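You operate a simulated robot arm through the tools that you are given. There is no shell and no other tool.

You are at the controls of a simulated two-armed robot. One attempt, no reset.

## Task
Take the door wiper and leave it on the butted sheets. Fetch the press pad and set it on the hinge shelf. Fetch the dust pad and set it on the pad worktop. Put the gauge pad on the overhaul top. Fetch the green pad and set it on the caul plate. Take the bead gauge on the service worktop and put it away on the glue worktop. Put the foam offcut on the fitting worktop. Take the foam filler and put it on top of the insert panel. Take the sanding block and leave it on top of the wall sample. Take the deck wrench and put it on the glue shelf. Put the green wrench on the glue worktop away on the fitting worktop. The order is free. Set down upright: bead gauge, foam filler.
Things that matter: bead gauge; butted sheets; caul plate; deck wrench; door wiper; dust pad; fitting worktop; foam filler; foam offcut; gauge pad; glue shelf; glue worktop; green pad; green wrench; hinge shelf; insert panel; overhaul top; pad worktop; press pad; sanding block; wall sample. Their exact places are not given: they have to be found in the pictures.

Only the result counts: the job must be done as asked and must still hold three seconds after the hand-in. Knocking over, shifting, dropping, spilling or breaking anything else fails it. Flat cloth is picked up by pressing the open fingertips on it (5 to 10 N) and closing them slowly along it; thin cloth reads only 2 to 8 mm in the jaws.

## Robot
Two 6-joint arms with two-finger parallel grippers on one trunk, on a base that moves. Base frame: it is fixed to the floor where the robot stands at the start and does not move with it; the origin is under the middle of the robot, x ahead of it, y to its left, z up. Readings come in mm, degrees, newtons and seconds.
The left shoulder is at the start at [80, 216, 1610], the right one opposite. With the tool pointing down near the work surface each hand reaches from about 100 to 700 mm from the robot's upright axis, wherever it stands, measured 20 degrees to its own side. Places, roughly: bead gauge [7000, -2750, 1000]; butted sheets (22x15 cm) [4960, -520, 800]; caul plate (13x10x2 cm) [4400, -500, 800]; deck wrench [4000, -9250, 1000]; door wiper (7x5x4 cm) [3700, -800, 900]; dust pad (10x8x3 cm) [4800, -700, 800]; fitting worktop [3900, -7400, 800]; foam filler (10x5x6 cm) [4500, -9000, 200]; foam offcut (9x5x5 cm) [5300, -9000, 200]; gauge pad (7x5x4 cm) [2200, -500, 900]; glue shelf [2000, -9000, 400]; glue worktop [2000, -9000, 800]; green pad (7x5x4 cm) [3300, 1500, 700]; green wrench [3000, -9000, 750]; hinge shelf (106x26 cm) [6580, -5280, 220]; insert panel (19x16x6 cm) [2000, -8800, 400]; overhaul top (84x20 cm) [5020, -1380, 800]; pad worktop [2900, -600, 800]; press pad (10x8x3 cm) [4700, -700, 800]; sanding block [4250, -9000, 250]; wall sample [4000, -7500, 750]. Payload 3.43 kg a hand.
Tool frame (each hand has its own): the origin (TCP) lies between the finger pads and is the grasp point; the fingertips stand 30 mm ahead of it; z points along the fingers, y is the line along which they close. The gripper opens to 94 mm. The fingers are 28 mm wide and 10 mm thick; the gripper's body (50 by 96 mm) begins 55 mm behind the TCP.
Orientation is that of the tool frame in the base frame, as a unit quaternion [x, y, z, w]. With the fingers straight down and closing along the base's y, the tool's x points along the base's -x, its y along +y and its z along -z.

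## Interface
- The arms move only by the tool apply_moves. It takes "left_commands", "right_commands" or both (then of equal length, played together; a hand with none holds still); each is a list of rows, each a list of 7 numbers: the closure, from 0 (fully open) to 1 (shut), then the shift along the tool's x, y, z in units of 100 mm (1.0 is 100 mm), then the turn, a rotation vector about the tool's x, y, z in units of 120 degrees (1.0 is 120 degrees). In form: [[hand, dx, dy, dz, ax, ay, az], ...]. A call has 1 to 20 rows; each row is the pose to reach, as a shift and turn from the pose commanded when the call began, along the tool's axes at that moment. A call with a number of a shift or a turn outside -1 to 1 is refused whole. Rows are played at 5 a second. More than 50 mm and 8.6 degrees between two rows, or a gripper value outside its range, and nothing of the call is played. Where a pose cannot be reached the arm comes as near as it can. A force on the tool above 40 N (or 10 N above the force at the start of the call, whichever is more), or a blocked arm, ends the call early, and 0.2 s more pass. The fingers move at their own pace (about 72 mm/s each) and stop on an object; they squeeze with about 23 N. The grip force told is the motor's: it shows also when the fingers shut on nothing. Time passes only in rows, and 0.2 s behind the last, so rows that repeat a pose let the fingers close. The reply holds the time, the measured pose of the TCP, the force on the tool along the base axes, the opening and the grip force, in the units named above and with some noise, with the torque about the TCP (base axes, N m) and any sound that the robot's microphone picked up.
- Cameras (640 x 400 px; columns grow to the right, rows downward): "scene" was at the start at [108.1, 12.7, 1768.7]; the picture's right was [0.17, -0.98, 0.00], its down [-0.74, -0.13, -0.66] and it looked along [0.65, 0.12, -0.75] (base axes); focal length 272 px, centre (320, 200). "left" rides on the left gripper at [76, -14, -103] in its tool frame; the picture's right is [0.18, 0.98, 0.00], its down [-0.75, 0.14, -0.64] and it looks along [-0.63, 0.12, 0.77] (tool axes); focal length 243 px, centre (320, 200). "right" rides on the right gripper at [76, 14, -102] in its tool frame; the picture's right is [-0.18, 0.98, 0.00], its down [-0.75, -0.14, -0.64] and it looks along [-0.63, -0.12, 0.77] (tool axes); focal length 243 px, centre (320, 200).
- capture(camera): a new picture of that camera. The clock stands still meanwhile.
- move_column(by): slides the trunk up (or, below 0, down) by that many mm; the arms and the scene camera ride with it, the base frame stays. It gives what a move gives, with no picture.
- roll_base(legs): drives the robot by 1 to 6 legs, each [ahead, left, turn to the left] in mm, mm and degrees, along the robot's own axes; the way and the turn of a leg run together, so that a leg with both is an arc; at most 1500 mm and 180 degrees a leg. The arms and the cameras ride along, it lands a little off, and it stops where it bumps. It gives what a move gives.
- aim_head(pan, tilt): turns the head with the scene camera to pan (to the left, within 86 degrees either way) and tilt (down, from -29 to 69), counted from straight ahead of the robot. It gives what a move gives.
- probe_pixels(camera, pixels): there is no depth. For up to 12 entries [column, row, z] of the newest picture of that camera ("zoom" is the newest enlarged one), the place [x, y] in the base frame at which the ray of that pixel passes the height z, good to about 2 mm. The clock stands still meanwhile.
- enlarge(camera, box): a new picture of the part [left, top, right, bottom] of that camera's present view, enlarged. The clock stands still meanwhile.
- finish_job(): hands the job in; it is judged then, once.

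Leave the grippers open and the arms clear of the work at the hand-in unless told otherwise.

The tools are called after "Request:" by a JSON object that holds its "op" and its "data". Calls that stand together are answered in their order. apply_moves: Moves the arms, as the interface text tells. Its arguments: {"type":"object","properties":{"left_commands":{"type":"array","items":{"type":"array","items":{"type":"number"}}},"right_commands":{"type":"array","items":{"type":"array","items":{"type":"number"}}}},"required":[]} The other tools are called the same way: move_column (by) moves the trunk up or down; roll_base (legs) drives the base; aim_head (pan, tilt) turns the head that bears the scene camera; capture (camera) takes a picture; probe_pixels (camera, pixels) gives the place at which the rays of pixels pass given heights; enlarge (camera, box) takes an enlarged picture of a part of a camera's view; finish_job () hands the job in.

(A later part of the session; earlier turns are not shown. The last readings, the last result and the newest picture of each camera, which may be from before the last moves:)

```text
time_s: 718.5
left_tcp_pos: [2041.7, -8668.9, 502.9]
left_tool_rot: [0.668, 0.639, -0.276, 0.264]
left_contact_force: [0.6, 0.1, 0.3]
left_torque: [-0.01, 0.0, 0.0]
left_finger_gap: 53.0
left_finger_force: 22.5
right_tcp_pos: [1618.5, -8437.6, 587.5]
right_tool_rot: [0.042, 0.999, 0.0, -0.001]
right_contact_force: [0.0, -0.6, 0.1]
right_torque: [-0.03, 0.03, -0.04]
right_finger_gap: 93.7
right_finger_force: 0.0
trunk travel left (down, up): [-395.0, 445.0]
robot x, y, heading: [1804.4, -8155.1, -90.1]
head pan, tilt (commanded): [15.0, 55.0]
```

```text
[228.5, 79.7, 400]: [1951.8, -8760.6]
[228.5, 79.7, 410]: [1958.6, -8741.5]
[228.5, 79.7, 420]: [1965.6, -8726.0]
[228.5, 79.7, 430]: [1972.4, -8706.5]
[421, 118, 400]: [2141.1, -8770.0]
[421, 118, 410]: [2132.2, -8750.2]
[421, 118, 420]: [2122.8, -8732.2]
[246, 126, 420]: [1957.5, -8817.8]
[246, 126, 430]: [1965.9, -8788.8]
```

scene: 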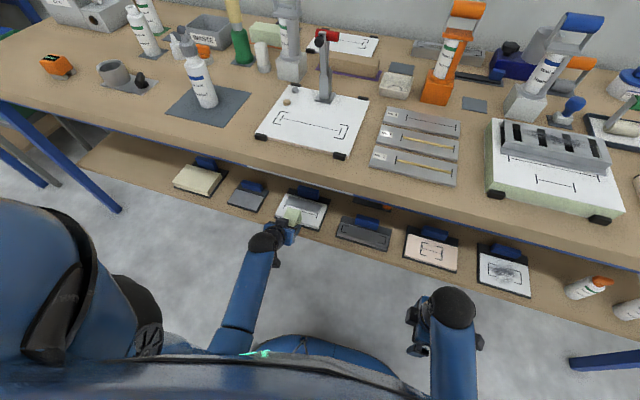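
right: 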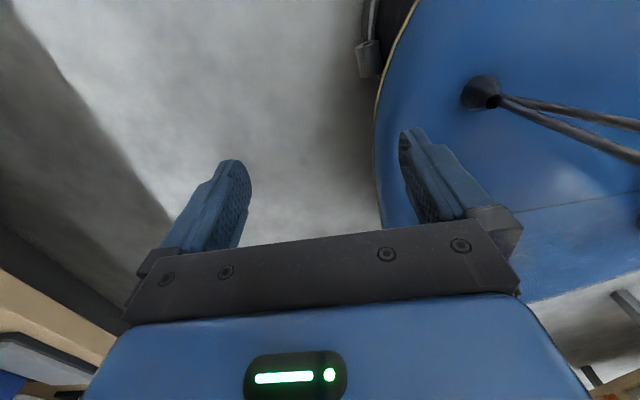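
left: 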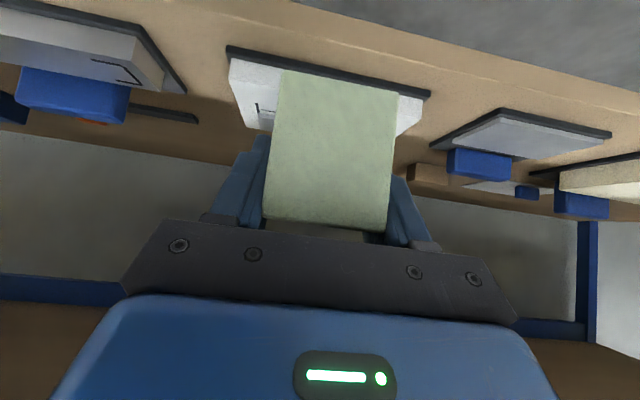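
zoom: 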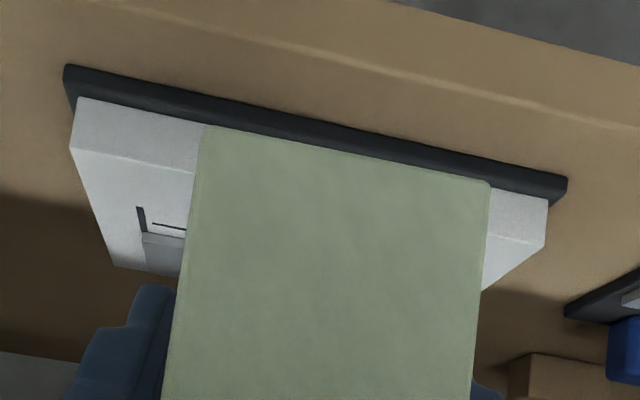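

Panel top z≈404 (tray front corners at z≈380). I move the leaned hand forward and slightly down over the panel in two steps.

Request:
{"op": "apply_moves", "data": {"left_commands": [[0.7, -0.18, 0.02, 0.28, 0, 0, 0], [0.7, -0.35, 0.05, 0.57, 0, 0, 0]]}}

Request:
{"op": "apply_moves", "data": {"left_commands": [[0.7, -0.18, 0, 0.28, 0, 0, 0], [0.7, -0.35, 0, 0.57, 0, 0, 0]]}}

Request:
{"op": "capture", "data": {"camera": "left"}}

Request:
{"op": "enlarge", "data": {"camera": "scene", "box": [220, 160, 380, 280]}}

```text
time_s: 719.1
left_tcp_pos: [2044.2, -8735.7, 483.1]
left_tool_rot: [0.668, 0.639, -0.275, 0.263]
left_contact_force: [-0.4, 0.1, 0.2]
left_torque: [0.0, -0.04, 0.01]
left_finger_gap: 52.9
left_finger_force: 23.2
right_tcp_pos: [1618.8, -8438.2, 587.8]
right_tool_rot: [0.042, 0.999, 0.001, 0.0]
right_contact_force: [-0.3, -0.3, 0.7]
right_torque: [-0.02, 0.0, -0.02]
right_finger_gap: 94.0
right_finger_force: 0.1
trunk travel left (down, up): [-395.0, 445.0]
robot x, y, heading: [1802.6, -8157.0, -90.1]
head pan, tilt (commanded): [15.0, 55.0]
```

```text
time_s: 719.7
left_tcp_pos: [2042.5, -8799.4, 469.5]
left_tool_rot: [0.668, 0.639, -0.276, 0.263]
left_contact_force: [-0.4, 0.2, -0.7]
left_torque: [0.0, 0.02, -0.02]
left_finger_gap: 53.1
left_finger_force: 22.8
right_tcp_pos: [1618.8, -8437.9, 587.7]
right_tool_rot: [0.042, 0.999, 0.001, 0.0]
right_contact_force: [0.8, -0.3, -0.1]
right_torque: [-0.03, -0.05, -0.02]
right_finger_gap: 93.9
right_finger_force: 0.1
trunk travel left (down, up): [-395.0, 445.0]
robot x, y, heading: [1799.9, -8153.7, -90.1]
head pan, tilt (commanded): [15.0, 55.0]
```

```text
taken
```

left: 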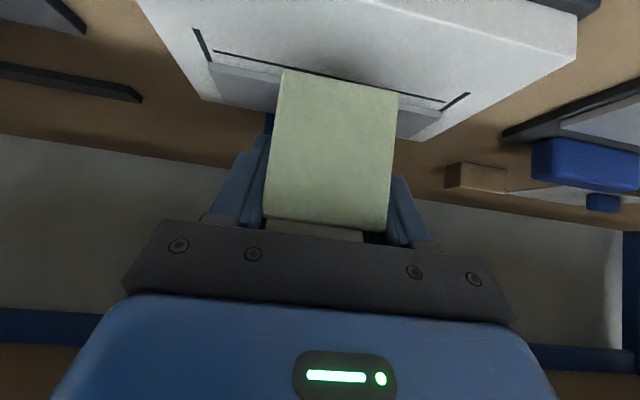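

```text
3.33 times, centred on (300, 220) of scene
```

zoom: 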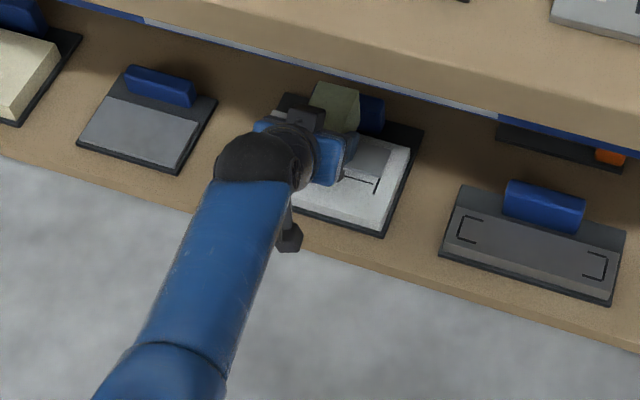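

Request:
{"op": "enlarge", "data": {"camera": "left", "box": [140, 0, 300, 130]}}

Request:
{"op": "enlarge", "data": {"camera": "left", "box": [380, 40, 540, 160]}}

```text
3.08 times, centred on (220, 65) of left
```

zoom: 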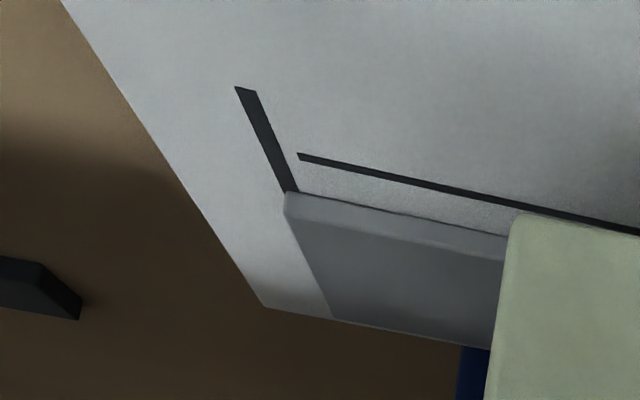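

```text
3.33 times, centred on (460, 100) of left
```

zoom: 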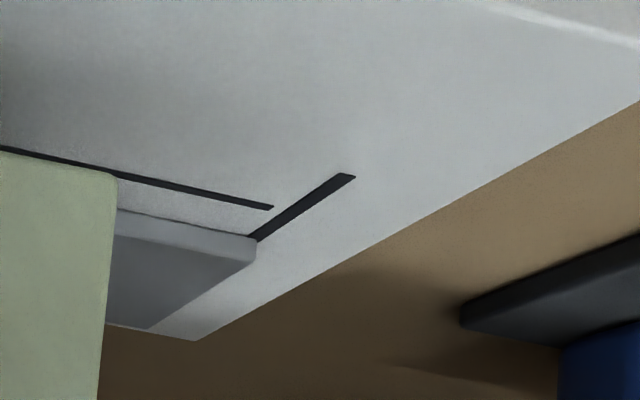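

Request:
{"op": "probe_pixels", "data": {"camera": "left", "pixels": [[210.2, 62.7, 404], [441.5, 111.5, 404], [209, 69, 410], [441, 116, 410], [573, 60, 404], [201, 99, 404], [420, 141, 404]]}}

```text
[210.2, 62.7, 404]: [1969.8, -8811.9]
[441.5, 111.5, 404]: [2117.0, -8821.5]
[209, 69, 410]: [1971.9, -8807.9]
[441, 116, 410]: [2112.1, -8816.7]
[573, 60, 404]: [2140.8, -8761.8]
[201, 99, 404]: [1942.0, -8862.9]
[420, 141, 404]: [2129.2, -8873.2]
```

The grey plate on the panel's back half is raised ≈6 mm, so I want the filler's long side along x on the 60 mm white strip in front of it. I back out and turn the leaned hand −90° about the vertical in free space.

Request:
{"op": "roll_base", "data": {"legs": [[-260, 0, 0]]}}

Request:
{"op": "apply_moves", "data": {"left_commands": [[0.7, 0, 0, 0, 0.0443, 0, 0.0442], [0.7, 0, 0, 0, 0.0885, 0, 0.0883], [0.7, 0, 0, 0, 0.1328, 0, 0.1325], [0.7, 0, 0, 0, 0.177, 0, 0.1767], [0.7, 0, 0, 0, 0.2213, 0, 0.2208], [0.7, 0, 0, 0, 0.2655, 0, 0.265], [0.7, 0, 0, 0, 0.3098, 0, 0.3092], [0.7, 0, 0, 0, 0.354, 0, 0.3533], [0.7, 0, 0, 0, 0.3983, 0, 0.3975], [0.7, 0, 0, 0, 0.4425, 0, 0.4417], [0.7, 0, 0, 0, 0.4868, 0, 0.4858], [0.7, 0, 0, 0, 0.531, 0, 0.53]]}}

Request:
{"op": "capture", "data": {"camera": "scene"}}

Request:
{"op": "capture", "data": {"camera": "left"}}

```text
time_s: 721.5
left_tcp_pos: [2038.9, -8542.4, 470.4]
left_tool_rot: [0.671, 0.636, -0.277, 0.262]
left_contact_force: [0.4, -0.6, 0.3]
left_torque: [0.03, -0.01, 0.01]
left_finger_gap: 53.0
left_finger_force: 22.9
right_tcp_pos: [1619.6, -8177.2, 587.1]
right_tool_rot: [0.046, 0.999, 0.0, 0.001]
right_contact_force: [0.2, -0.7, 0.2]
right_torque: [-0.01, -0.01, 0.02]
right_finger_gap: 94.0
right_finger_force: 0.0
trunk travel left (down, up): [-395.0, 445.0]
robot x, y, heading: [1801.7, -7896.4, -90.4]
head pan, tilt (commanded): [15.0, 55.0]
```

```text
time_s: 724.1
left_tcp_pos: [2033.5, -8487.6, 504.5]
left_tool_rot: [0.924, -0.014, -0.383, -0.007]
left_contact_force: [-0.2, 0.4, -0.1]
left_torque: [-0.02, -0.02, 0.0]
left_finger_gap: 52.9
left_finger_force: 22.9
left hand out of reach, approached as far as the arm can: row 8, 9, 10, 11, 12
right_tcp_pos: [1618.9, -8175.8, 587.2]
right_tool_rot: [0.045, 0.999, 0.0, 0.001]
right_contact_force: [-0.1, 0.9, 0.0]
right_torque: [0.01, 0.03, 0.05]
right_finger_gap: 94.3
right_finger_force: 0.0
trunk travel left (down, up): [-395.0, 445.0]
robot x, y, heading: [1802.3, -7896.0, -90.4]
head pan, tilt (commanded): [15.0, 55.0]
```

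```text
taken
```

scene: 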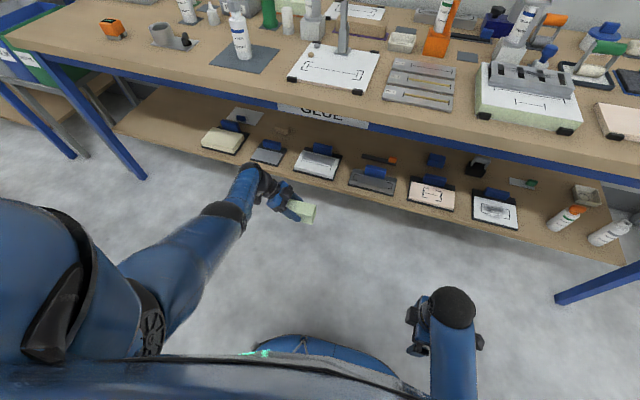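

```text
taken
```

left: 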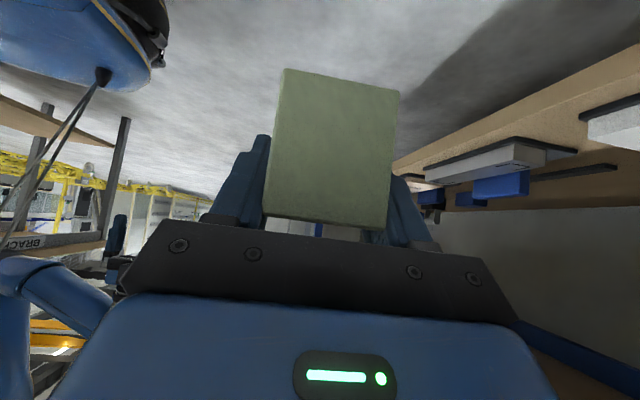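

The turn is done but the arm is near its stretch limit; I bring the hand inward (−x, +y) at once.

Request:
{"op": "apply_moves", "data": {"left_commands": [[0.7, -0.2, -0.25, 0.2, 0, 0, 0], [0.7, -0.4, -0.5, 0.4, 0, 0, 0], [0.7, -0.58, -0.77, 0.58, 0, 0, 0]]}}

Request:
{"op": "capture", "data": {"camera": "scene"}}

```text
time_s: 725.0
left_tcp_pos: [1953.9, -8405.2, 504.2]
left_tool_rot: [0.923, -0.024, -0.383, -0.011]
left_contact_force: [0.3, -0.2, 0.2]
left_torque: [0.0, 0.0, 0.02]
left_finger_gap: 52.9
left_finger_force: 23.1
right_tcp_pos: [1618.2, -8176.3, 588.2]
right_tool_rot: [0.046, 0.999, 0.0, 0.0]
right_contact_force: [-0.2, 1.2, 0.6]
right_torque: [-0.02, 0.01, 0.01]
right_finger_gap: 94.1
right_finger_force: 0.1
trunk travel left (down, up): [-395.0, 445.0]
robot x, y, heading: [1803.7, -7895.2, -90.5]
head pan, tilt (commanded): [15.0, 55.0]
```

```text
taken
```

scene: 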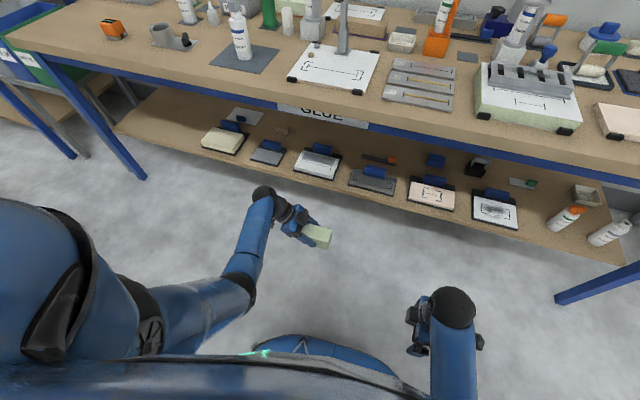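

Not flagged. For headroom under the bench apron I lower the column 150 mm and raise the hand 110 mm relative to it.

Request:
{"op": "move_column", "data": {"by": -150}}

Request:
{"op": "apply_moves", "data": {"left_commands": [[0.7, -0.25, 0, -0.25, 0, 0, 0], [0.7, -0.5, 0, -0.5, 0, 0, 0], [0.7, -0.78, 0, -0.78, 0, 0, 0]]}}

Request:
{"op": "capture", "data": {"camera": "scene"}}

```text
time_s: 726.7
left_tcp_pos: [1955.6, -8407.0, 354.1]
left_tool_rot: [0.924, -0.024, -0.383, -0.011]
left_contact_force: [0.1, -0.2, -0.1]
left_torque: [-0.04, 0.01, -0.01]
left_finger_gap: 52.7
left_finger_force: 23.0
right_tcp_pos: [1619.1, -8176.9, 437.4]
right_tool_rot: [0.047, 0.999, 0.0, 0.001]
right_contact_force: [-0.2, 0.6, 1.1]
right_torque: [0.01, 0.0, -0.04]
right_finger_gap: 94.2
right_finger_force: 0.0
trunk travel left (down, up): [-245.0, 595.0]
robot x, y, heading: [1798.9, -7896.5, -91.1]
head pan, tilt (commanded): [15.0, 55.0]
```

```text
time_s: 727.5
left_tcp_pos: [1954.3, -8405.6, 464.3]
left_tool_rot: [0.924, -0.024, -0.382, -0.011]
left_contact_force: [0.7, -1.2, -0.5]
left_torque: [0.0, -0.03, -0.02]
left_finger_gap: 52.9
left_finger_force: 22.7
right_tcp_pos: [1618.3, -8176.7, 437.0]
right_tool_rot: [0.046, 0.999, 0.0, 0.0]
right_contact_force: [0.6, -0.3, -0.6]
right_torque: [0.01, -0.03, 0.0]
right_finger_gap: 94.0
right_finger_force: 0.0
trunk travel left (down, up): [-245.0, 595.0]
robot x, y, heading: [1800.4, -7896.4, -90.7]
head pan, tilt (commanded): [15.0, 55.0]
```

```text
taken
```

scene: 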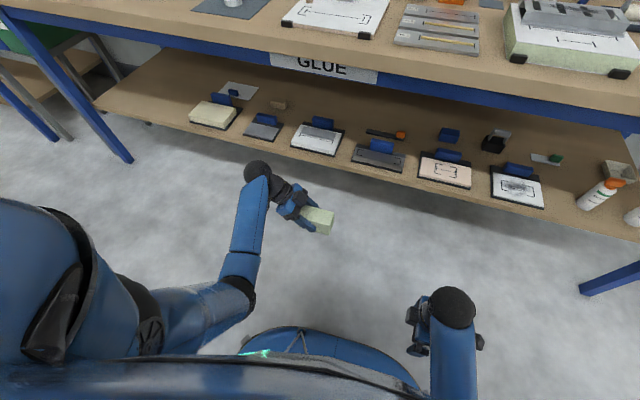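

Posture looks good (forearm low). I roll 106 left and 200 ahead, then look.

Request:
{"op": "roll_base", "data": {"legs": [[200, 106, 0.7]]}}

Request:
{"op": "aim_head", "data": {"pan": 20, "tilt": 45}}

Request:
{"op": "capture", "data": {"camera": "scene"}}

Request:
{"op": "enlarge", "data": {"camera": "scene", "box": [180, 120, 380, 300]}}

```text
time_s: 729.2
left_tcp_pos: [2057.7, -8600.0, 464.0]
left_tool_rot: [0.923, -0.021, -0.384, -0.011]
left_contact_force: [0.4, -0.1, -0.3]
left_torque: [0.04, 0.0, 0.04]
left_finger_gap: 53.1
left_finger_force: 23.3
right_tcp_pos: [1722.0, -8373.7, 437.1]
right_tool_rot: [0.043, 0.999, 0.001, 0.0]
right_contact_force: [0.4, 0.6, 0.3]
right_torque: [0.0, -0.01, -0.04]
right_finger_gap: 93.9
right_finger_force: 0.0
trunk travel left (down, up): [-245.0, 595.0]
robot x, y, heading: [1905.6, -8093.6, -90.2]
head pan, tilt (commanded): [15.0, 55.0]
```

```text
time_s: 729.9
left_tcp_pos: [2058.4, -8601.0, 464.2]
left_tool_rot: [0.924, -0.02, -0.383, -0.009]
left_contact_force: [-0.2, -0.6, -0.6]
left_torque: [0.03, -0.04, 0.0]
left_finger_gap: 53.1
left_finger_force: 22.5
right_tcp_pos: [1722.2, -8373.6, 436.5]
right_tool_rot: [0.043, 0.999, 0.002, 0.0]
right_contact_force: [0.2, 0.1, 0.2]
right_torque: [-0.06, -0.01, 0.01]
right_finger_gap: 94.5
right_finger_force: 0.1
trunk travel left (down, up): [-245.0, 595.0]
robot x, y, heading: [1902.2, -8092.0, -90.1]
head pan, tilt (commanded): [20.0, 45.0]
```

```text
taken
```

scene: 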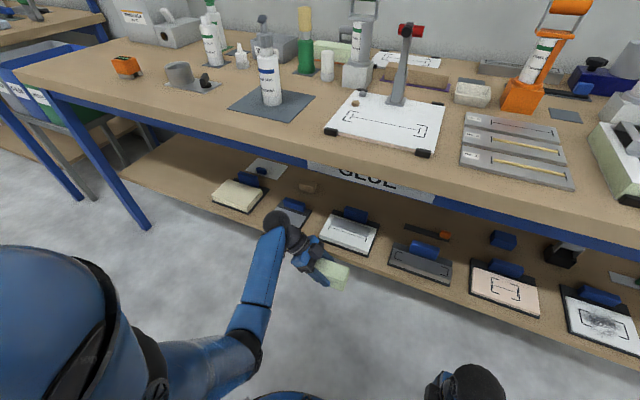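

```text
2.22 times, centred on (280, 210) of scene
```

zoom: 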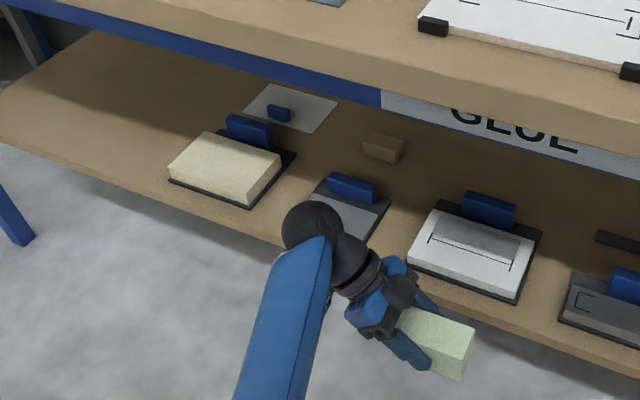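

Advance 165 mm more under the apron (wrist top ≈736 < 795).

Request:
{"op": "roll_base", "data": {"legs": [[100, 0, 0]]}}

Request:
{"op": "capture", "data": {"camera": "scene"}}

Request:
{"op": "capture", "data": {"camera": "left"}}

```text
time_s: 731.0
left_tcp_pos: [2058.6, -8697.9, 463.1]
left_tool_rot: [0.923, -0.021, -0.383, -0.011]
left_contact_force: [-0.1, 0.2, -0.6]
left_torque: [0.0, 0.03, 0.0]
left_finger_gap: 53.1
left_finger_force: 22.9
right_tcp_pos: [1721.3, -8472.1, 437.1]
right_tool_rot: [0.043, 0.999, 0.001, 0.0]
right_contact_force: [-0.2, -0.4, -0.5]
right_torque: [0.05, 0.0, -0.02]
right_finger_gap: 94.0
right_finger_force: 0.1
trunk travel left (down, up): [-245.0, 595.0]
robot x, y, heading: [1901.9, -8187.7, -90.4]
head pan, tilt (commanded): [20.0, 45.0]
```

```text
taken
```

scene: 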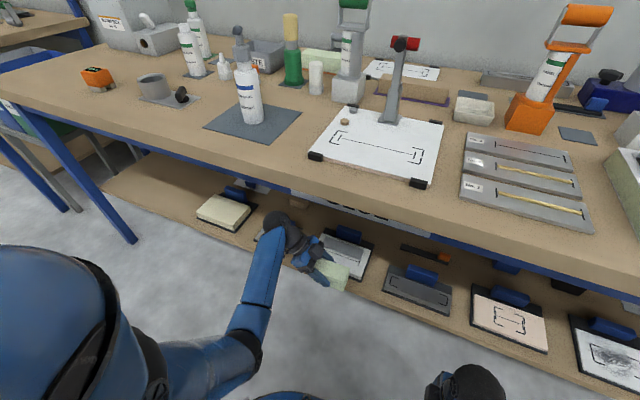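

```text
taken
```

left: 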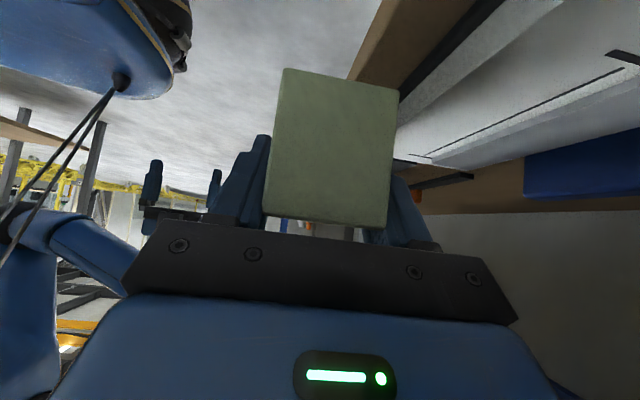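

I move the hand 85 mm further in with the arm and align the yaw by −1.9°.

Request:
{"op": "apply_moves", "data": {"left_commands": [[0.7, 0.01, 0.3, -0.01, 0.005, 0, 0.005], [0.7, 0.02, 0.6, -0.02, 0.0112, 0, 0.0112], [0.7, 0.026, 0.85, -0.031, 0.0112, 0, 0.0112]]}}

Request:
{"op": "capture", "data": {"camera": "left"}}

Request:
{"op": "enlarge", "data": {"camera": "scene", "box": [230, 180, 430, 330]}}

```text
time_s: 731.9
left_tcp_pos: [2057.0, -8783.7, 462.4]
left_tool_rot: [0.923, -0.036, -0.383, -0.017]
left_contact_force: [-0.3, 0.2, -0.9]
left_torque: [-0.03, -0.03, 0.0]
left_finger_gap: 53.0
left_finger_force: 22.9
right_tcp_pos: [1722.2, -8471.5, 437.2]
right_tool_rot: [0.043, 0.999, 0.0, -0.001]
right_contact_force: [0.2, -0.1, 0.4]
right_torque: [0.02, -0.02, -0.02]
right_finger_gap: 93.8
right_finger_force: 0.1
trunk travel left (down, up): [-245.0, 595.0]
robot x, y, heading: [1905.9, -8189.5, -90.2]
head pan, tilt (commanded): [20.0, 45.0]
```

```text
taken
```

left: 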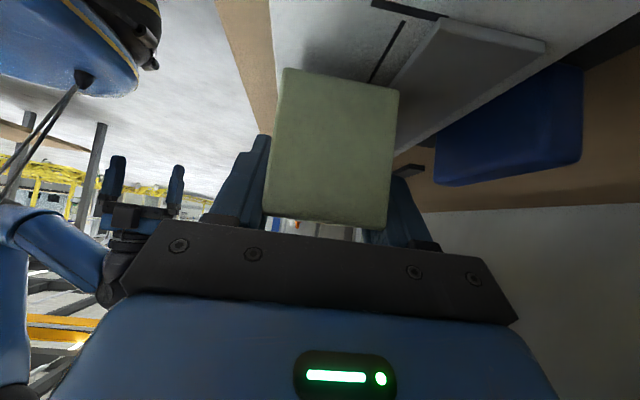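

```text
2.67 times, centred on (330, 255) of scene
```

zoom: 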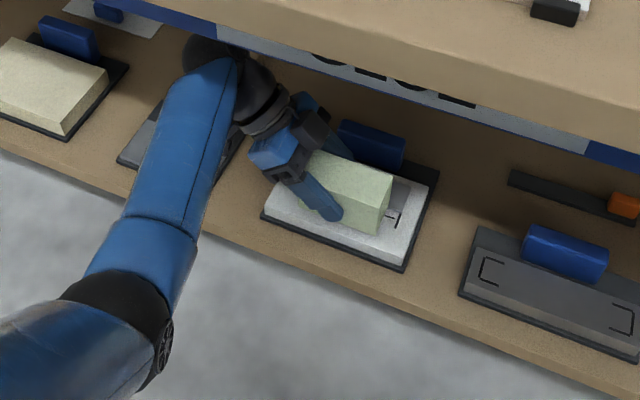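

The filler hangs over the white strip (rear face ≈7 mm before the grey plate). I lower it in small vertical steps.

Request:
{"op": "apply_moves", "data": {"left_commands": [[0.7, 0.03, 0.02, 0.03, 0, 0, 0], [0.7, 0.06, 0.02, 0.06, 0, 0, 0], [0.7, 0.09, 0.02, 0.09, 0, 0, 0], [0.7, 0.11, 0.02, 0.11, 0, 0, 0]]}}

Request:
{"op": "apply_moves", "data": {"left_commands": [[0.7, 0.01, 0, 0.01, 0, 0, 0], [0.7, 0.02, 0, 0.02, 0, 0, 0], [0.7, 0.03, 0, 0.03, 0, 0, 0], [0.7, 0.03, 0, 0.03, 0, 0, 0]]}}

```text
time_s: 732.9
left_tcp_pos: [2059.4, -8786.4, 449.0]
left_tool_rot: [0.923, -0.036, -0.384, -0.016]
left_contact_force: [0.3, 1.0, 5.4]
left_torque: [0.04, 0.1, -0.01]
left_finger_gap: 53.0
left_finger_force: 22.7
right_tcp_pos: [1722.2, -8472.3, 437.6]
right_tool_rot: [0.042, 0.999, 0.0, 0.001]
right_contact_force: [-0.4, -0.8, -0.3]
right_torque: [0.01, 0.0, 0.01]
right_finger_gap: 94.1
right_finger_force: 0.0
trunk travel left (down, up): [-245.0, 595.0]
robot x, y, heading: [1904.5, -8187.4, -90.2]
head pan, tilt (commanded): [20.0, 45.0]
```

```text
time_s: 733.9
left_tcp_pos: [2058.6, -8785.5, 446.0]
left_tool_rot: [0.923, -0.037, -0.382, -0.015]
left_contact_force: [1.7, -1.1, 19.6]
left_torque: [-0.01, -0.12, 0.02]
left_finger_gap: 53.1
left_finger_force: 23.2
right_tcp_pos: [1721.7, -8471.2, 437.6]
right_tool_rot: [0.043, 0.999, 0.0, 0.0]
right_contact_force: [-0.4, 0.2, -0.6]
right_torque: [0.02, -0.03, 0.0]
right_finger_gap: 94.0
right_finger_force: 0.0
trunk travel left (down, up): [-245.0, 595.0]
robot x, y, heading: [1901.4, -8191.9, -90.3]
head pan, tilt (commanded): [20.0, 45.0]
```

Contact 20 N, flat (tiny torques). I ease up ~1 mm and open gently to 66 mm.

Request:
{"op": "apply_moves", "data": {"left_commands": [[0.7, -0.008, 0, -0.008, 0, 0, 0], [0.5, -0.008, 0, -0.008, 0, 0, 0], [0.4, -0.008, 0, -0.008, 0, 0, 0], [0.3, -0.008, 0, -0.008, 0, 0, 0], [0.3, -0.008, 0, -0.008, 0, 0, 0]]}}

Request:
{"op": "enlarge", "data": {"camera": "scene", "box": [230, 180, 430, 330]}}

Request:
{"op": "capture", "data": {"camera": "left"}}

```text
time_s: 735.0
left_tcp_pos: [2057.6, -8784.9, 445.4]
left_tool_rot: [0.923, -0.036, -0.383, -0.017]
left_contact_force: [0.2, 0.7, -0.1]
left_torque: [-0.02, -0.02, 0.02]
left_finger_gap: 65.8
left_finger_force: 0.0
right_tcp_pos: [1722.1, -8472.0, 437.6]
right_tool_rot: [0.044, 0.999, 0.0, 0.0]
right_contact_force: [-0.2, -0.2, -0.6]
right_torque: [-0.03, 0.0, -0.03]
right_finger_gap: 94.0
right_finger_force: 0.0
trunk travel left (down, up): [-245.0, 595.0]
robot x, y, heading: [1903.9, -8189.0, -90.6]
head pan, tilt (commanded): [20.0, 45.0]
```

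```text
2.67 times, centred on (330, 255) of scene
```

zoom: 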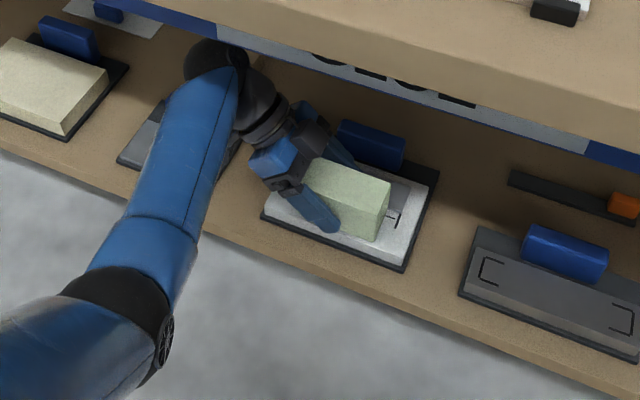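

```text
taken
```

left: 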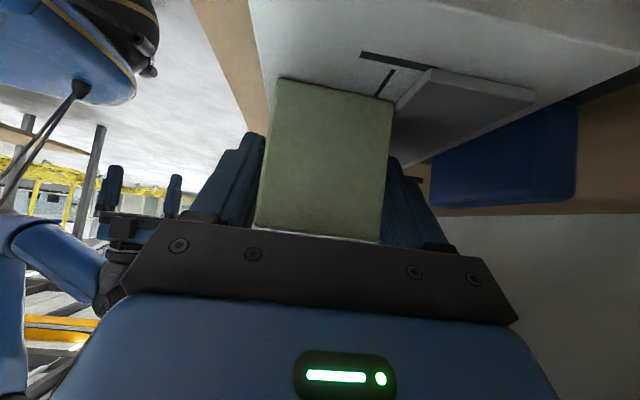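

Filler stands flat on the panel. I withdraw the fingers along its length (+x, horizontal) 75 mm until they are past its end.

Request:
{"op": "apply_moves", "data": {"left_commands": [[0.3, 0.14, 0, -0.14, 0, 0, 0], [0.3, 0.28, 0, -0.28, 0, 0, 0], [0.3, 0.42, 0, -0.42, 0, 0, 0], [0.3, 0.54, 0, -0.54, 0, 0, 0]]}}

Request:
{"op": "capture", "data": {"camera": "left"}}

Request:
{"op": "enlarge", "data": {"camera": "scene", "box": [230, 180, 430, 330]}}

```text
time_s: 736.0
left_tcp_pos: [2134.0, -8792.4, 446.0]
left_tool_rot: [0.923, -0.036, -0.383, -0.017]
left_contact_force: [0.4, -0.4, 0.0]
left_torque: [0.0, -0.03, 0.0]
left_finger_gap: 66.1
left_finger_force: 0.0
right_tcp_pos: [1722.1, -8471.8, 437.4]
right_tool_rot: [0.043, 0.999, 0.0, -0.001]
right_contact_force: [0.0, 0.6, 0.6]
right_torque: [0.01, -0.01, 0.03]
right_finger_gap: 94.1
right_finger_force: 0.1
trunk travel left (down, up): [-245.0, 595.0]
robot x, y, heading: [1905.1, -8189.5, -90.3]
head pan, tilt (commanded): [20.0, 45.0]
```

```text
taken
```

left: 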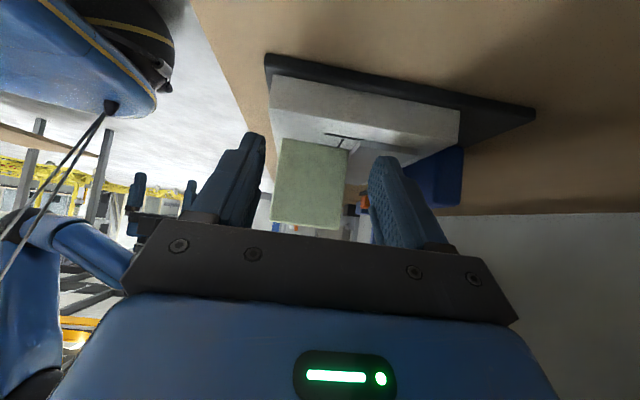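

```text
2.67 times, centred on (330, 255) of scene
```

zoom: 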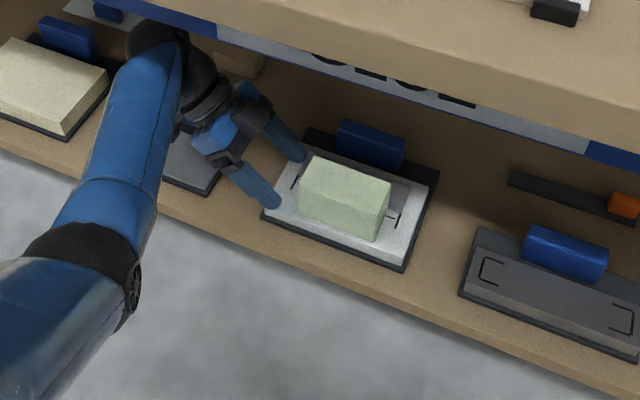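

Filler stands flat on the insert panel. I raise 15 mm and roll straight back.

Request:
{"op": "apply_moves", "data": {"left_commands": [[0.3, -0.05, 0, -0.05, 0, 0, 0], [0.3, -0.11, 0, -0.11, 0, 0, 0]]}}

Request:
{"op": "roll_base", "data": {"legs": [[-250, 0, 0]]}}

Request:
{"op": "capture", "data": {"camera": "scene"}}

Request:
{"op": "enlarge", "data": {"camera": "scene", "box": [250, 150, 410, 270]}}

```text
time_s: 736.6
left_tcp_pos: [2134.1, -8793.1, 461.2]
left_tool_rot: [0.923, -0.036, -0.383, -0.016]
left_contact_force: [0.2, -0.2, -0.8]
left_torque: [-0.02, -0.02, 0.02]
left_finger_gap: 65.9
left_finger_force: 0.0
right_tcp_pos: [1721.7, -8471.2, 437.7]
right_tool_rot: [0.042, 0.999, 0.001, 0.0]
right_contact_force: [0.4, 0.7, 0.6]
right_torque: [0.03, 0.01, 0.01]
right_finger_gap: 94.0
right_finger_force: 0.1
trunk travel left (down, up): [-245.0, 595.0]
robot x, y, heading: [1904.5, -8187.6, -90.3]
head pan, tilt (commanded): [20.0, 45.0]
```

```text
time_s: 738.4
left_tcp_pos: [2136.5, -8551.1, 461.5]
left_tool_rot: [0.923, -0.035, -0.383, -0.016]
left_contact_force: [0.6, -0.1, -0.6]
left_torque: [0.03, -0.06, 0.03]
left_finger_gap: 65.7
left_finger_force: 0.1
right_tcp_pos: [1723.2, -8233.5, 437.2]
right_tool_rot: [0.041, 0.999, 0.0, -0.001]
right_contact_force: [-1.0, -0.4, 0.0]
right_torque: [-0.02, 0.0, 0.02]
right_finger_gap: 94.0
right_finger_force: 0.0
trunk travel left (down, up): [-245.0, 595.0]
robot x, y, heading: [1902.3, -7950.3, -89.8]
head pan, tilt (commanded): [20.0, 45.0]
```

```text
taken
```

scene: 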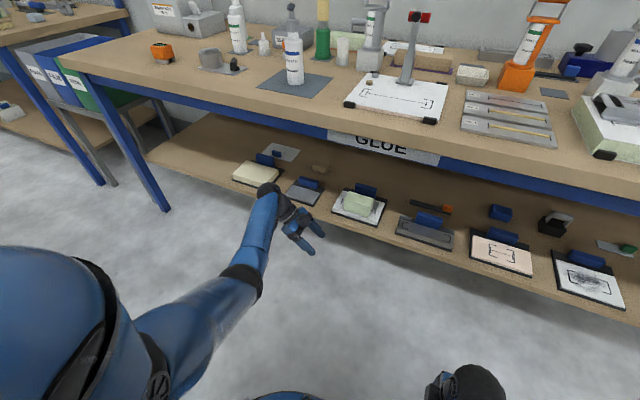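

```text
3.33 times, centred on (330, 210) of scene
```

zoom: 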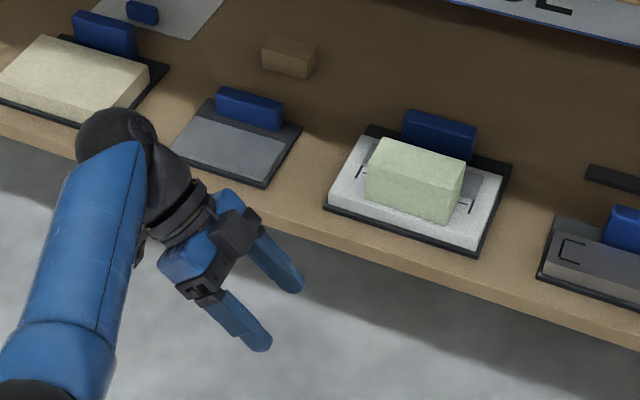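

Request:
{"op": "enlarge", "data": {"camera": "scene", "box": [325, 175, 395, 230]}}

Request:
{"op": "probe_pixels", "data": {"camera": "zoom", "pixels": [[120, 100, 404], [100, 300, 404]]}}

```text
7.27 times, centred on (360, 202) of scene
```

zoom: 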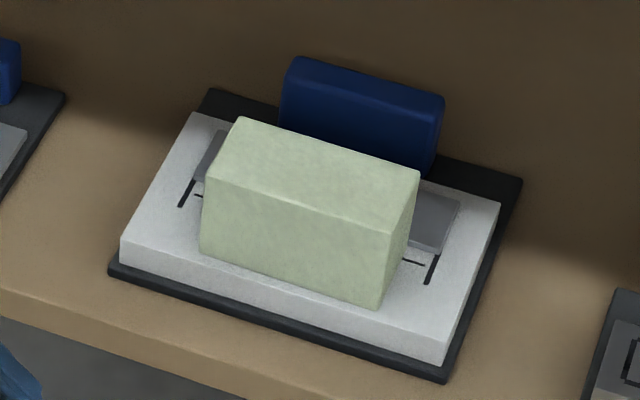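

```text
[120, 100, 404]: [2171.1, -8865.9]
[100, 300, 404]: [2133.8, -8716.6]
```

The filler is perfectly flat on the white strip. Now I raise the column and bring the left hand back to its neutral vertical pose.

Request:
{"op": "move_column", "data": {"by": 400}}

Request:
{"op": "move_column", "data": {"by": 195}}

Request:
{"op": "apply_moves", "data": {"left_commands": [[0, 0, 0, 0, -0.045, 0, -0.045], [0, 0, 0, 0, -0.09, 0, -0.09], [0, 0, 0, 0, -0.135, 0, -0.135], [0, 0, 0, 0, -0.18, 0, -0.18], [0, 0, 0, 0, -0.225, 0, -0.225], [0, 0, 0, 0, -0.27, 0, -0.27], [0, 0, 0, 0, -0.315, 0, -0.315], [0, 0, 0, 0, -0.36, 0, -0.36], [0, 0, 0, 0, -0.405, 0, -0.405], [0, 0, 0, 0, -0.45, 0, -0.45], [0, 0, 0, 0, -0.495, 0, -0.495], [0, 0, 0, 0, -0.54, 0, -0.54]]}}

Request:
{"op": "apply_moves", "data": {"left_commands": [[0, 0, 0, 0, 0, 0.0625, 0], [0, 0, 0, 0, 0, 0.125, 0], [0, 0, 0, 0, 0, 0.1875, 0], [0, 0, 0, 0, 0, 0.25, 0], [0, 0, 0, 0, 0, 0.3125, 0], [0, 0, 0, 0, 0, 0.375, 0]]}}

```text
time_s: 742.2
left_tcp_pos: [2137.6, -8552.3, 860.8]
left_tool_rot: [0.923, -0.034, -0.383, -0.016]
left_contact_force: [0.1, 0.0, -0.3]
left_torque: [0.01, -0.01, -0.02]
left_finger_gap: 65.8
left_finger_force: 0.2
right_tcp_pos: [1723.6, -8233.1, 837.4]
right_tool_rot: [0.041, 0.999, 0.001, 0.0]
right_contact_force: [0.8, -0.2, -0.5]
right_torque: [-0.01, 0.02, 0.01]
right_finger_gap: 93.9
right_finger_force: 0.1
trunk travel left (down, up): [-645.0, 195.0]
robot x, y, heading: [1901.4, -7946.0, -90.0]
head pan, tilt (commanded): [20.0, 45.0]
```

```text
time_s: 744.4
left_tcp_pos: [2136.4, -8552.5, 1055.9]
left_tool_rot: [0.923, -0.034, -0.384, -0.016]
left_contact_force: [0.2, 0.1, 0.4]
left_torque: [0.0, -0.02, -0.01]
left_finger_gap: 65.8
left_finger_force: 0.0
right_tcp_pos: [1723.4, -8233.3, 1032.2]
right_tool_rot: [0.04, 0.999, 0.0, 0.0]
right_contact_force: [0.1, 0.8, 0.4]
right_torque: [-0.01, 0.03, -0.01]
right_finger_gap: 93.9
right_finger_force: 0.1
trunk travel left (down, up): [-840.0, 0.0]
robot x, y, heading: [1904.1, -7951.3, -89.9]
head pan, tilt (commanded): [20.0, 45.0]
```

```text
time_s: 747.0
left_tcp_pos: [2136.3, -8551.9, 1056.6]
left_tool_rot: [0.668, 0.639, -0.276, 0.264]
left_contact_force: [0.5, 0.4, -1.0]
left_torque: [-0.02, -0.02, 0.02]
left_finger_gap: 94.0
left_finger_force: 0.0
right_tcp_pos: [1722.0, -8233.5, 1032.6]
right_tool_rot: [0.04, 0.999, 0.002, 0.0]
right_contact_force: [-0.6, 0.4, -0.4]
right_torque: [-0.03, -0.04, 0.01]
right_finger_gap: 94.0
right_finger_force: 0.1
trunk travel left (down, up): [-840.0, 0.0]
robot x, y, heading: [1904.4, -7950.2, -90.1]
head pan, tilt (commanded): [20.0, 45.0]
```

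```text
time_s: 748.4
left_tcp_pos: [2136.8, -8551.6, 1056.8]
left_tool_rot: [0.723, 0.69, 0.002, -0.002]
left_contact_force: [0.1, 0.3, 0.5]
left_torque: [-0.02, 0.02, 0.01]
left_finger_gap: 94.5
left_finger_force: 0.1
right_tcp_pos: [1723.6, -8234.0, 1032.1]
right_tool_rot: [0.04, 0.999, 0.001, 0.0]
right_contact_force: [-0.8, -0.2, -0.6]
right_torque: [0.01, 0.0, -0.02]
right_finger_gap: 93.8
right_finger_force: 0.0
trunk travel left (down, up): [-840.0, 0.0]
robot x, y, heading: [1908.4, -7946.0, -89.5]
head pan, tilt (commanded): [20.0, 45.0]
```

I retract the left hand, then drive east to the packing bench (x≈4140) for the deck wrench.

Request:
{"op": "apply_moves", "data": {"left_commands": [[0, 0.4, 0, 0.1, 0, 0, 0], [0, 0.8, 0, 0.2, 0, 0, 0], [0, 1, 0, 0.25, 0, 0, 0]]}}

Request:
{"op": "apply_moves", "data": {"left_commands": [[0, 0.4, 0, 0, 0, 0, 0], [0, 0.8, 0, 0, 0, 0, 0], [0, 1, 0, 0, 0, 0, 0]]}}

Request:
{"op": "roll_base", "data": {"legs": [[130, 0, 0], [0, 1150, 0], [0, 1080, 0]]}}

Request:
{"op": "aim_head", "data": {"pan": 0, "tilt": 45}}

Request:
{"op": "capture", "data": {"camera": "scene"}}

```text
time_s: 749.2
left_tcp_pos: [2142.0, -8451.3, 1030.3]
left_tool_rot: [0.723, 0.691, 0.001, -0.002]
left_contact_force: [0.9, 0.5, -0.6]
left_torque: [0.0, -0.02, -0.01]
left_finger_gap: 93.9
left_finger_force: 0.2
right_tcp_pos: [1723.8, -8234.6, 1033.4]
right_tool_rot: [0.04, 0.999, 0.001, 0.0]
right_contact_force: [0.8, -0.3, 0.3]
right_torque: [0.01, 0.0, -0.03]
right_finger_gap: 93.9
right_finger_force: 0.0
trunk travel left (down, up): [-840.0, 0.0]
robot x, y, heading: [1905.0, -7950.1, -89.7]
head pan, tilt (commanded): [20.0, 45.0]
```

```text
time_s: 750.0
left_tcp_pos: [2146.0, -8353.7, 1032.4]
left_tool_rot: [0.723, 0.69, 0.001, 0.0]
left_contact_force: [0.3, -1.0, -0.2]
left_torque: [0.02, 0.01, 0.0]
left_finger_gap: 94.0
left_finger_force: 0.0
right_tcp_pos: [1723.4, -8233.3, 1031.2]
right_tool_rot: [0.04, 0.999, -0.001, 0.0]
right_contact_force: [0.7, 0.6, -0.2]
right_torque: [0.0, -0.02, 0.01]
right_finger_gap: 93.7
right_finger_force: 0.1
trunk travel left (down, up): [-840.0, 0.0]
robot x, y, heading: [1906.2, -7949.4, -90.0]
head pan, tilt (commanded): [20.0, 45.0]
```

```text
time_s: 762.0
left_tcp_pos: [4427.8, -8465.5, 1032.9]
left_tool_rot: [0.713, 0.701, 0.001, -0.001]
left_contact_force: [-1.1, -0.2, 0.2]
left_torque: [0.0, -0.05, -0.02]
left_finger_gap: 94.2
left_finger_force: 0.1
right_tcp_pos: [4001.5, -8357.7, 1032.5]
right_tool_rot: [0.025, 1.0, 0.0, 0.001]
right_contact_force: [0.2, -0.2, 0.2]
right_torque: [-0.02, 0.0, 0.0]
right_finger_gap: 93.7
right_finger_force: 0.2
trunk travel left (down, up): [-840.0, 0.0]
robot x, y, heading: [4176.3, -8069.1, -88.2]
head pan, tilt (commanded): [20.0, 45.0]
```

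```text
time_s: 762.9
left_tcp_pos: [4427.5, -8464.2, 1032.0]
left_tool_rot: [0.713, 0.701, 0.0, -0.002]
left_contact_force: [0.7, 0.1, -0.2]
left_torque: [0.0, 0.02, 0.02]
left_finger_gap: 94.1
left_finger_force: 0.1
right_tcp_pos: [4003.1, -8357.1, 1033.2]
right_tool_rot: [0.025, 1.0, 0.001, 0.0]
right_contact_force: [-0.2, 0.5, 0.5]
right_torque: [0.01, 0.0, -0.03]
right_finger_gap: 93.7
right_finger_force: 0.0
trunk travel left (down, up): [-840.0, 0.0]
robot x, y, heading: [4178.5, -8069.4, -88.3]
head pan, tilt (commanded): [0.0, 45.0]
```

```text
taken
```

scene: 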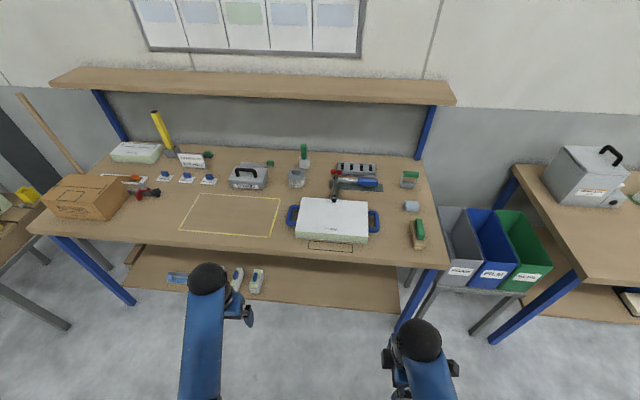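

Request:
{"op": "roll_base", "data": {"legs": [[350, 0, -1.7]]}}

Request:
{"op": "aim_head", "data": {"pan": -15, "tilt": 45}}

Request:
{"op": "capture", "data": {"camera": "scene"}}

Request:
{"op": "enlarge", "data": {"camera": "scene", "box": [180, 140, 380, 280]}}

```text
time_s: 765.2
left_tcp_pos: [4420.0, -8834.6, 1033.7]
left_tool_rot: [0.724, 0.69, 0.0, 0.001]
left_contact_force: [-0.3, -0.2, 1.1]
left_torque: [-0.04, -0.04, 0.0]
left_finger_gap: 93.9
left_finger_force: 0.1
right_tcp_pos: [3998.5, -8714.4, 1032.6]
right_tool_rot: [0.041, 0.999, -0.001, -0.001]
right_contact_force: [-0.3, -0.6, 0.0]
right_torque: [-0.04, 0.04, 0.0]
right_finger_gap: 94.1
right_finger_force: 0.0
trunk travel left (down, up): [-840.0, 0.0]
robot x, y, heading: [4182.2, -8430.5, -90.0]
head pan, tilt (commanded): [0.0, 45.0]
```

```text
time_s: 766.0
left_tcp_pos: [4421.7, -8837.9, 1032.4]
left_tool_rot: [0.724, 0.689, 0.0, -0.001]
left_contact_force: [-0.3, -0.2, -0.5]
left_torque: [0.0, -0.01, -0.03]
left_finger_gap: 93.8
left_finger_force: 0.1
right_tcp_pos: [3999.4, -8717.7, 1032.4]
right_tool_rot: [0.042, 0.999, 0.001, -0.001]
right_contact_force: [-0.9, 0.8, -0.4]
right_torque: [0.01, 0.03, -0.01]
right_finger_gap: 93.8
right_finger_force: 0.1
trunk travel left (down, up): [-840.0, 0.0]
robot x, y, heading: [4176.7, -8436.0, -90.3]
head pan, tilt (commanded): [-15.0, 45.0]
```

```text
taken
```

scene: 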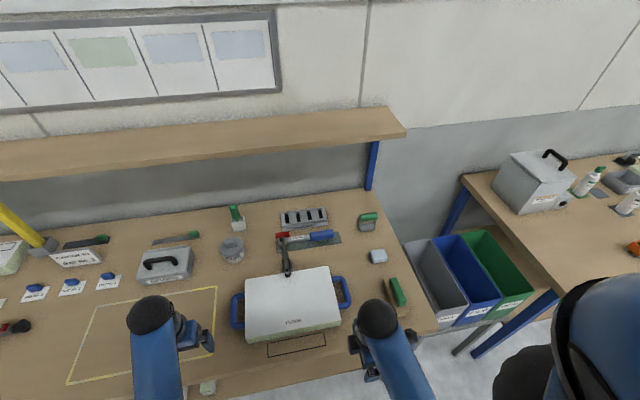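

```text
2.86 times, centred on (280, 210) of scene
```

zoom: 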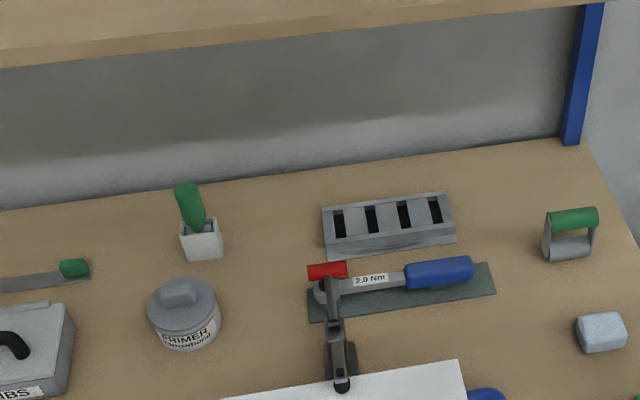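

Request:
{"op": "probe_pixels", "data": {"camera": "zoom", "pixels": [[327, 270, 860], [327, 270, 920], [327, 270, 950], [440, 272, 870], [475, 265, 870], [405, 277, 870], [320, 292, 865], [342, 385, 852], [310, 318, 852], [495, 290, 852], [390, 240, 870], [600, 330, 870]]}}

```text
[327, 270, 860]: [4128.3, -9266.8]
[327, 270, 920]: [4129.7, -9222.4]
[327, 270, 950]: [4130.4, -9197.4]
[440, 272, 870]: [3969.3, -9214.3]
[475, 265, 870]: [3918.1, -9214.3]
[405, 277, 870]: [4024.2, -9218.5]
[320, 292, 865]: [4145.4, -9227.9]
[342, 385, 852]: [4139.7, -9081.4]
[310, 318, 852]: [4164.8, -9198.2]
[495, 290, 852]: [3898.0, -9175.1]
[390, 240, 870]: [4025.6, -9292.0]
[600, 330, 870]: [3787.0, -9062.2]
```

Request:
{"op": "probe_pixels", "data": {"camera": "zoom", "pixels": [[543, 255, 852], [598, 248, 852], [548, 215, 900], [600, 212, 900], [322, 258, 852], [457, 240, 852], [575, 345, 852], [625, 350, 852], [495, 400, 860]]}}

```text
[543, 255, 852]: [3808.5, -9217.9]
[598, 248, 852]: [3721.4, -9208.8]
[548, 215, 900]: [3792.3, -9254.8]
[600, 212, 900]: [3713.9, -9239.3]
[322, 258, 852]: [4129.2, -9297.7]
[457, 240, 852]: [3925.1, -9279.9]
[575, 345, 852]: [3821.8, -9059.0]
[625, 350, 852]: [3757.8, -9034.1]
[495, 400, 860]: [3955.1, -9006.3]
```

Wrench: head at ≈(4145,−9228) under the clamp's red handle, blue handle x 3918–4024 at y≈−9216. I will grip the handle vertically, lift a few mm, slide it out in −x, then lift. First I tuck the left hand back 230 mm.

Request:
{"op": "apply_moves", "data": {"left_commands": [[0, 0.4, 0, 0, 0, 0, 0], [0, 0.8, 0, 0, 0, 0, 0], [0, 1, 0, 0, 0, 0, 0]]}}

Request:
{"op": "apply_moves", "data": {"left_commands": [[0, 0.4, 0, 0, 0, 0, 0], [0, 0.8, 0, 0, 0, 0, 0], [0, 1, 0.2, 0, 0, 0, 0]]}}

Request:
{"op": "apply_moves", "data": {"left_commands": [[0, 0.3, 0.2, 0, 0, 0, 0], [0, 0.4, 0.5, 0, 0, 0, 0]]}}

```text
time_s: 766.8
left_tcp_pos: [4426.5, -8738.0, 1032.7]
left_tool_rot: [0.724, 0.69, 0.002, -0.001]
left_contact_force: [0.0, 0.2, -0.3]
left_torque: [-0.01, 0.02, -0.02]
left_finger_gap: 93.7
left_finger_force: 0.0
right_tcp_pos: [3998.6, -8718.1, 1032.1]
right_tool_rot: [0.042, 0.999, 0.001, 0.0]
right_contact_force: [0.5, -0.5, -1.2]
right_torque: [0.02, 0.0, 0.01]
right_finger_gap: 94.0
right_finger_force: 0.1
trunk travel left (down, up): [-840.0, 0.0]
robot x, y, heading: [4181.4, -8434.7, -90.0]
head pan, tilt (commanded): [-15.0, 45.0]
```

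```text
time_s: 767.6
left_tcp_pos: [4439.4, -8658.7, 1035.6]
left_tool_rot: [0.769, 0.639, -0.003, 0.01]
left_contact_force: [0.4, 0.0, 0.0]
left_torque: [-0.03, 0.03, 0.02]
left_finger_gap: 94.1
left_finger_force: 0.1
right_tcp_pos: [3998.0, -8717.4, 1032.4]
right_tool_rot: [0.042, 0.999, 0.001, 0.0]
right_contact_force: [-0.4, -0.3, -0.1]
right_torque: [0.03, 0.0, 0.01]
right_finger_gap: 94.2
right_finger_force: 0.0
trunk travel left (down, up): [-840.0, 0.0]
robot x, y, heading: [4180.8, -8430.8, -90.1]
head pan, tilt (commanded): [-15.0, 45.0]
```

```text
time_s: 767.9
left_tcp_pos: [4439.8, -8661.2, 1037.5]
left_tool_rot: [0.801, 0.599, -0.008, 0.019]
left_contact_force: [-0.2, 0.5, 0.0]
left_torque: [-0.01, 0.04, -0.02]
left_finger_gap: 94.1
left_finger_force: 0.0
right_tcp_pos: [3999.7, -8715.5, 1031.9]
right_tool_rot: [0.042, 0.999, 0.0, 0.0]
right_contact_force: [-0.2, -0.2, 0.6]
right_torque: [-0.03, -0.03, 0.05]
right_finger_gap: 94.1
right_finger_force: 0.0
trunk travel left (down, up): [-840.0, 0.0]
robot x, y, heading: [4177.5, -8436.4, -90.1]
head pan, tilt (commanded): [-15.0, 45.0]
stopped in row 1 (left hand): the arm was blocked; the commanded pose is now the measured one
```

The left arm can't tuck further. Instead I turn the robot 40° to the left: this brings the right shoulder toward the bench and the left arm away. Then a small shift to about (4114,−8500).

Request:
{"op": "roll_base", "data": {"legs": [[0, 0, 40], [10, -90, 0]]}}

Request:
{"op": "aim_head", "data": {"pan": -50, "tilt": 50}}

Request:
{"op": "capture", "data": {"camera": "scene"}}

```text
time_s: 770.9
left_tcp_pos: [4471.6, -8494.7, 1035.3]
left_tool_rot: [0.541, 0.841, -0.005, 0.022]
left_contact_force: [0.7, 0.0, 0.3]
left_torque: [-0.06, 0.02, -0.03]
left_finger_gap: 93.8
left_finger_force: 0.1
right_tcp_pos: [4173.1, -8825.1, 1032.9]
right_tool_rot: [-0.309, 0.951, -0.001, -0.006]
right_contact_force: [-0.3, 0.0, -0.1]
right_torque: [-0.04, 0.01, 0.01]
right_finger_gap: 94.2
right_finger_force: 0.1
trunk travel left (down, up): [-840.0, 0.0]
robot x, y, heading: [4121.1, -8498.2, -49.4]
head pan, tilt (commanded): [-15.0, 45.0]
```

```text
time_s: 771.9
left_tcp_pos: [4464.0, -8502.6, 1039.6]
left_tool_rot: [0.541, 0.841, 0.002, 0.021]
left_contact_force: [0.5, 0.0, -0.1]
left_torque: [0.0, -0.01, 0.0]
left_finger_gap: 93.8
left_finger_force: 0.0
right_tcp_pos: [4165.8, -8833.4, 1032.7]
right_tool_rot: [-0.31, 0.951, 0.002, 0.001]
right_contact_force: [-0.3, -0.3, 0.0]
right_torque: [0.04, -0.01, 0.02]
right_finger_gap: 94.1
right_finger_force: 0.0
trunk travel left (down, up): [-840.0, 0.0]
robot x, y, heading: [4121.2, -8498.1, -49.5]
head pan, tilt (commanded): [-50.0, 50.0]
```

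```text
taken
```

scene: 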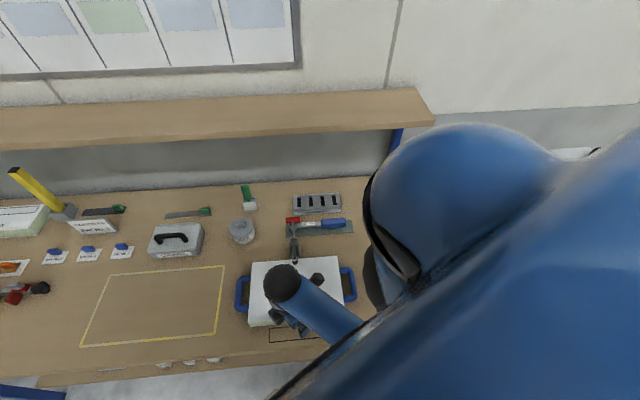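

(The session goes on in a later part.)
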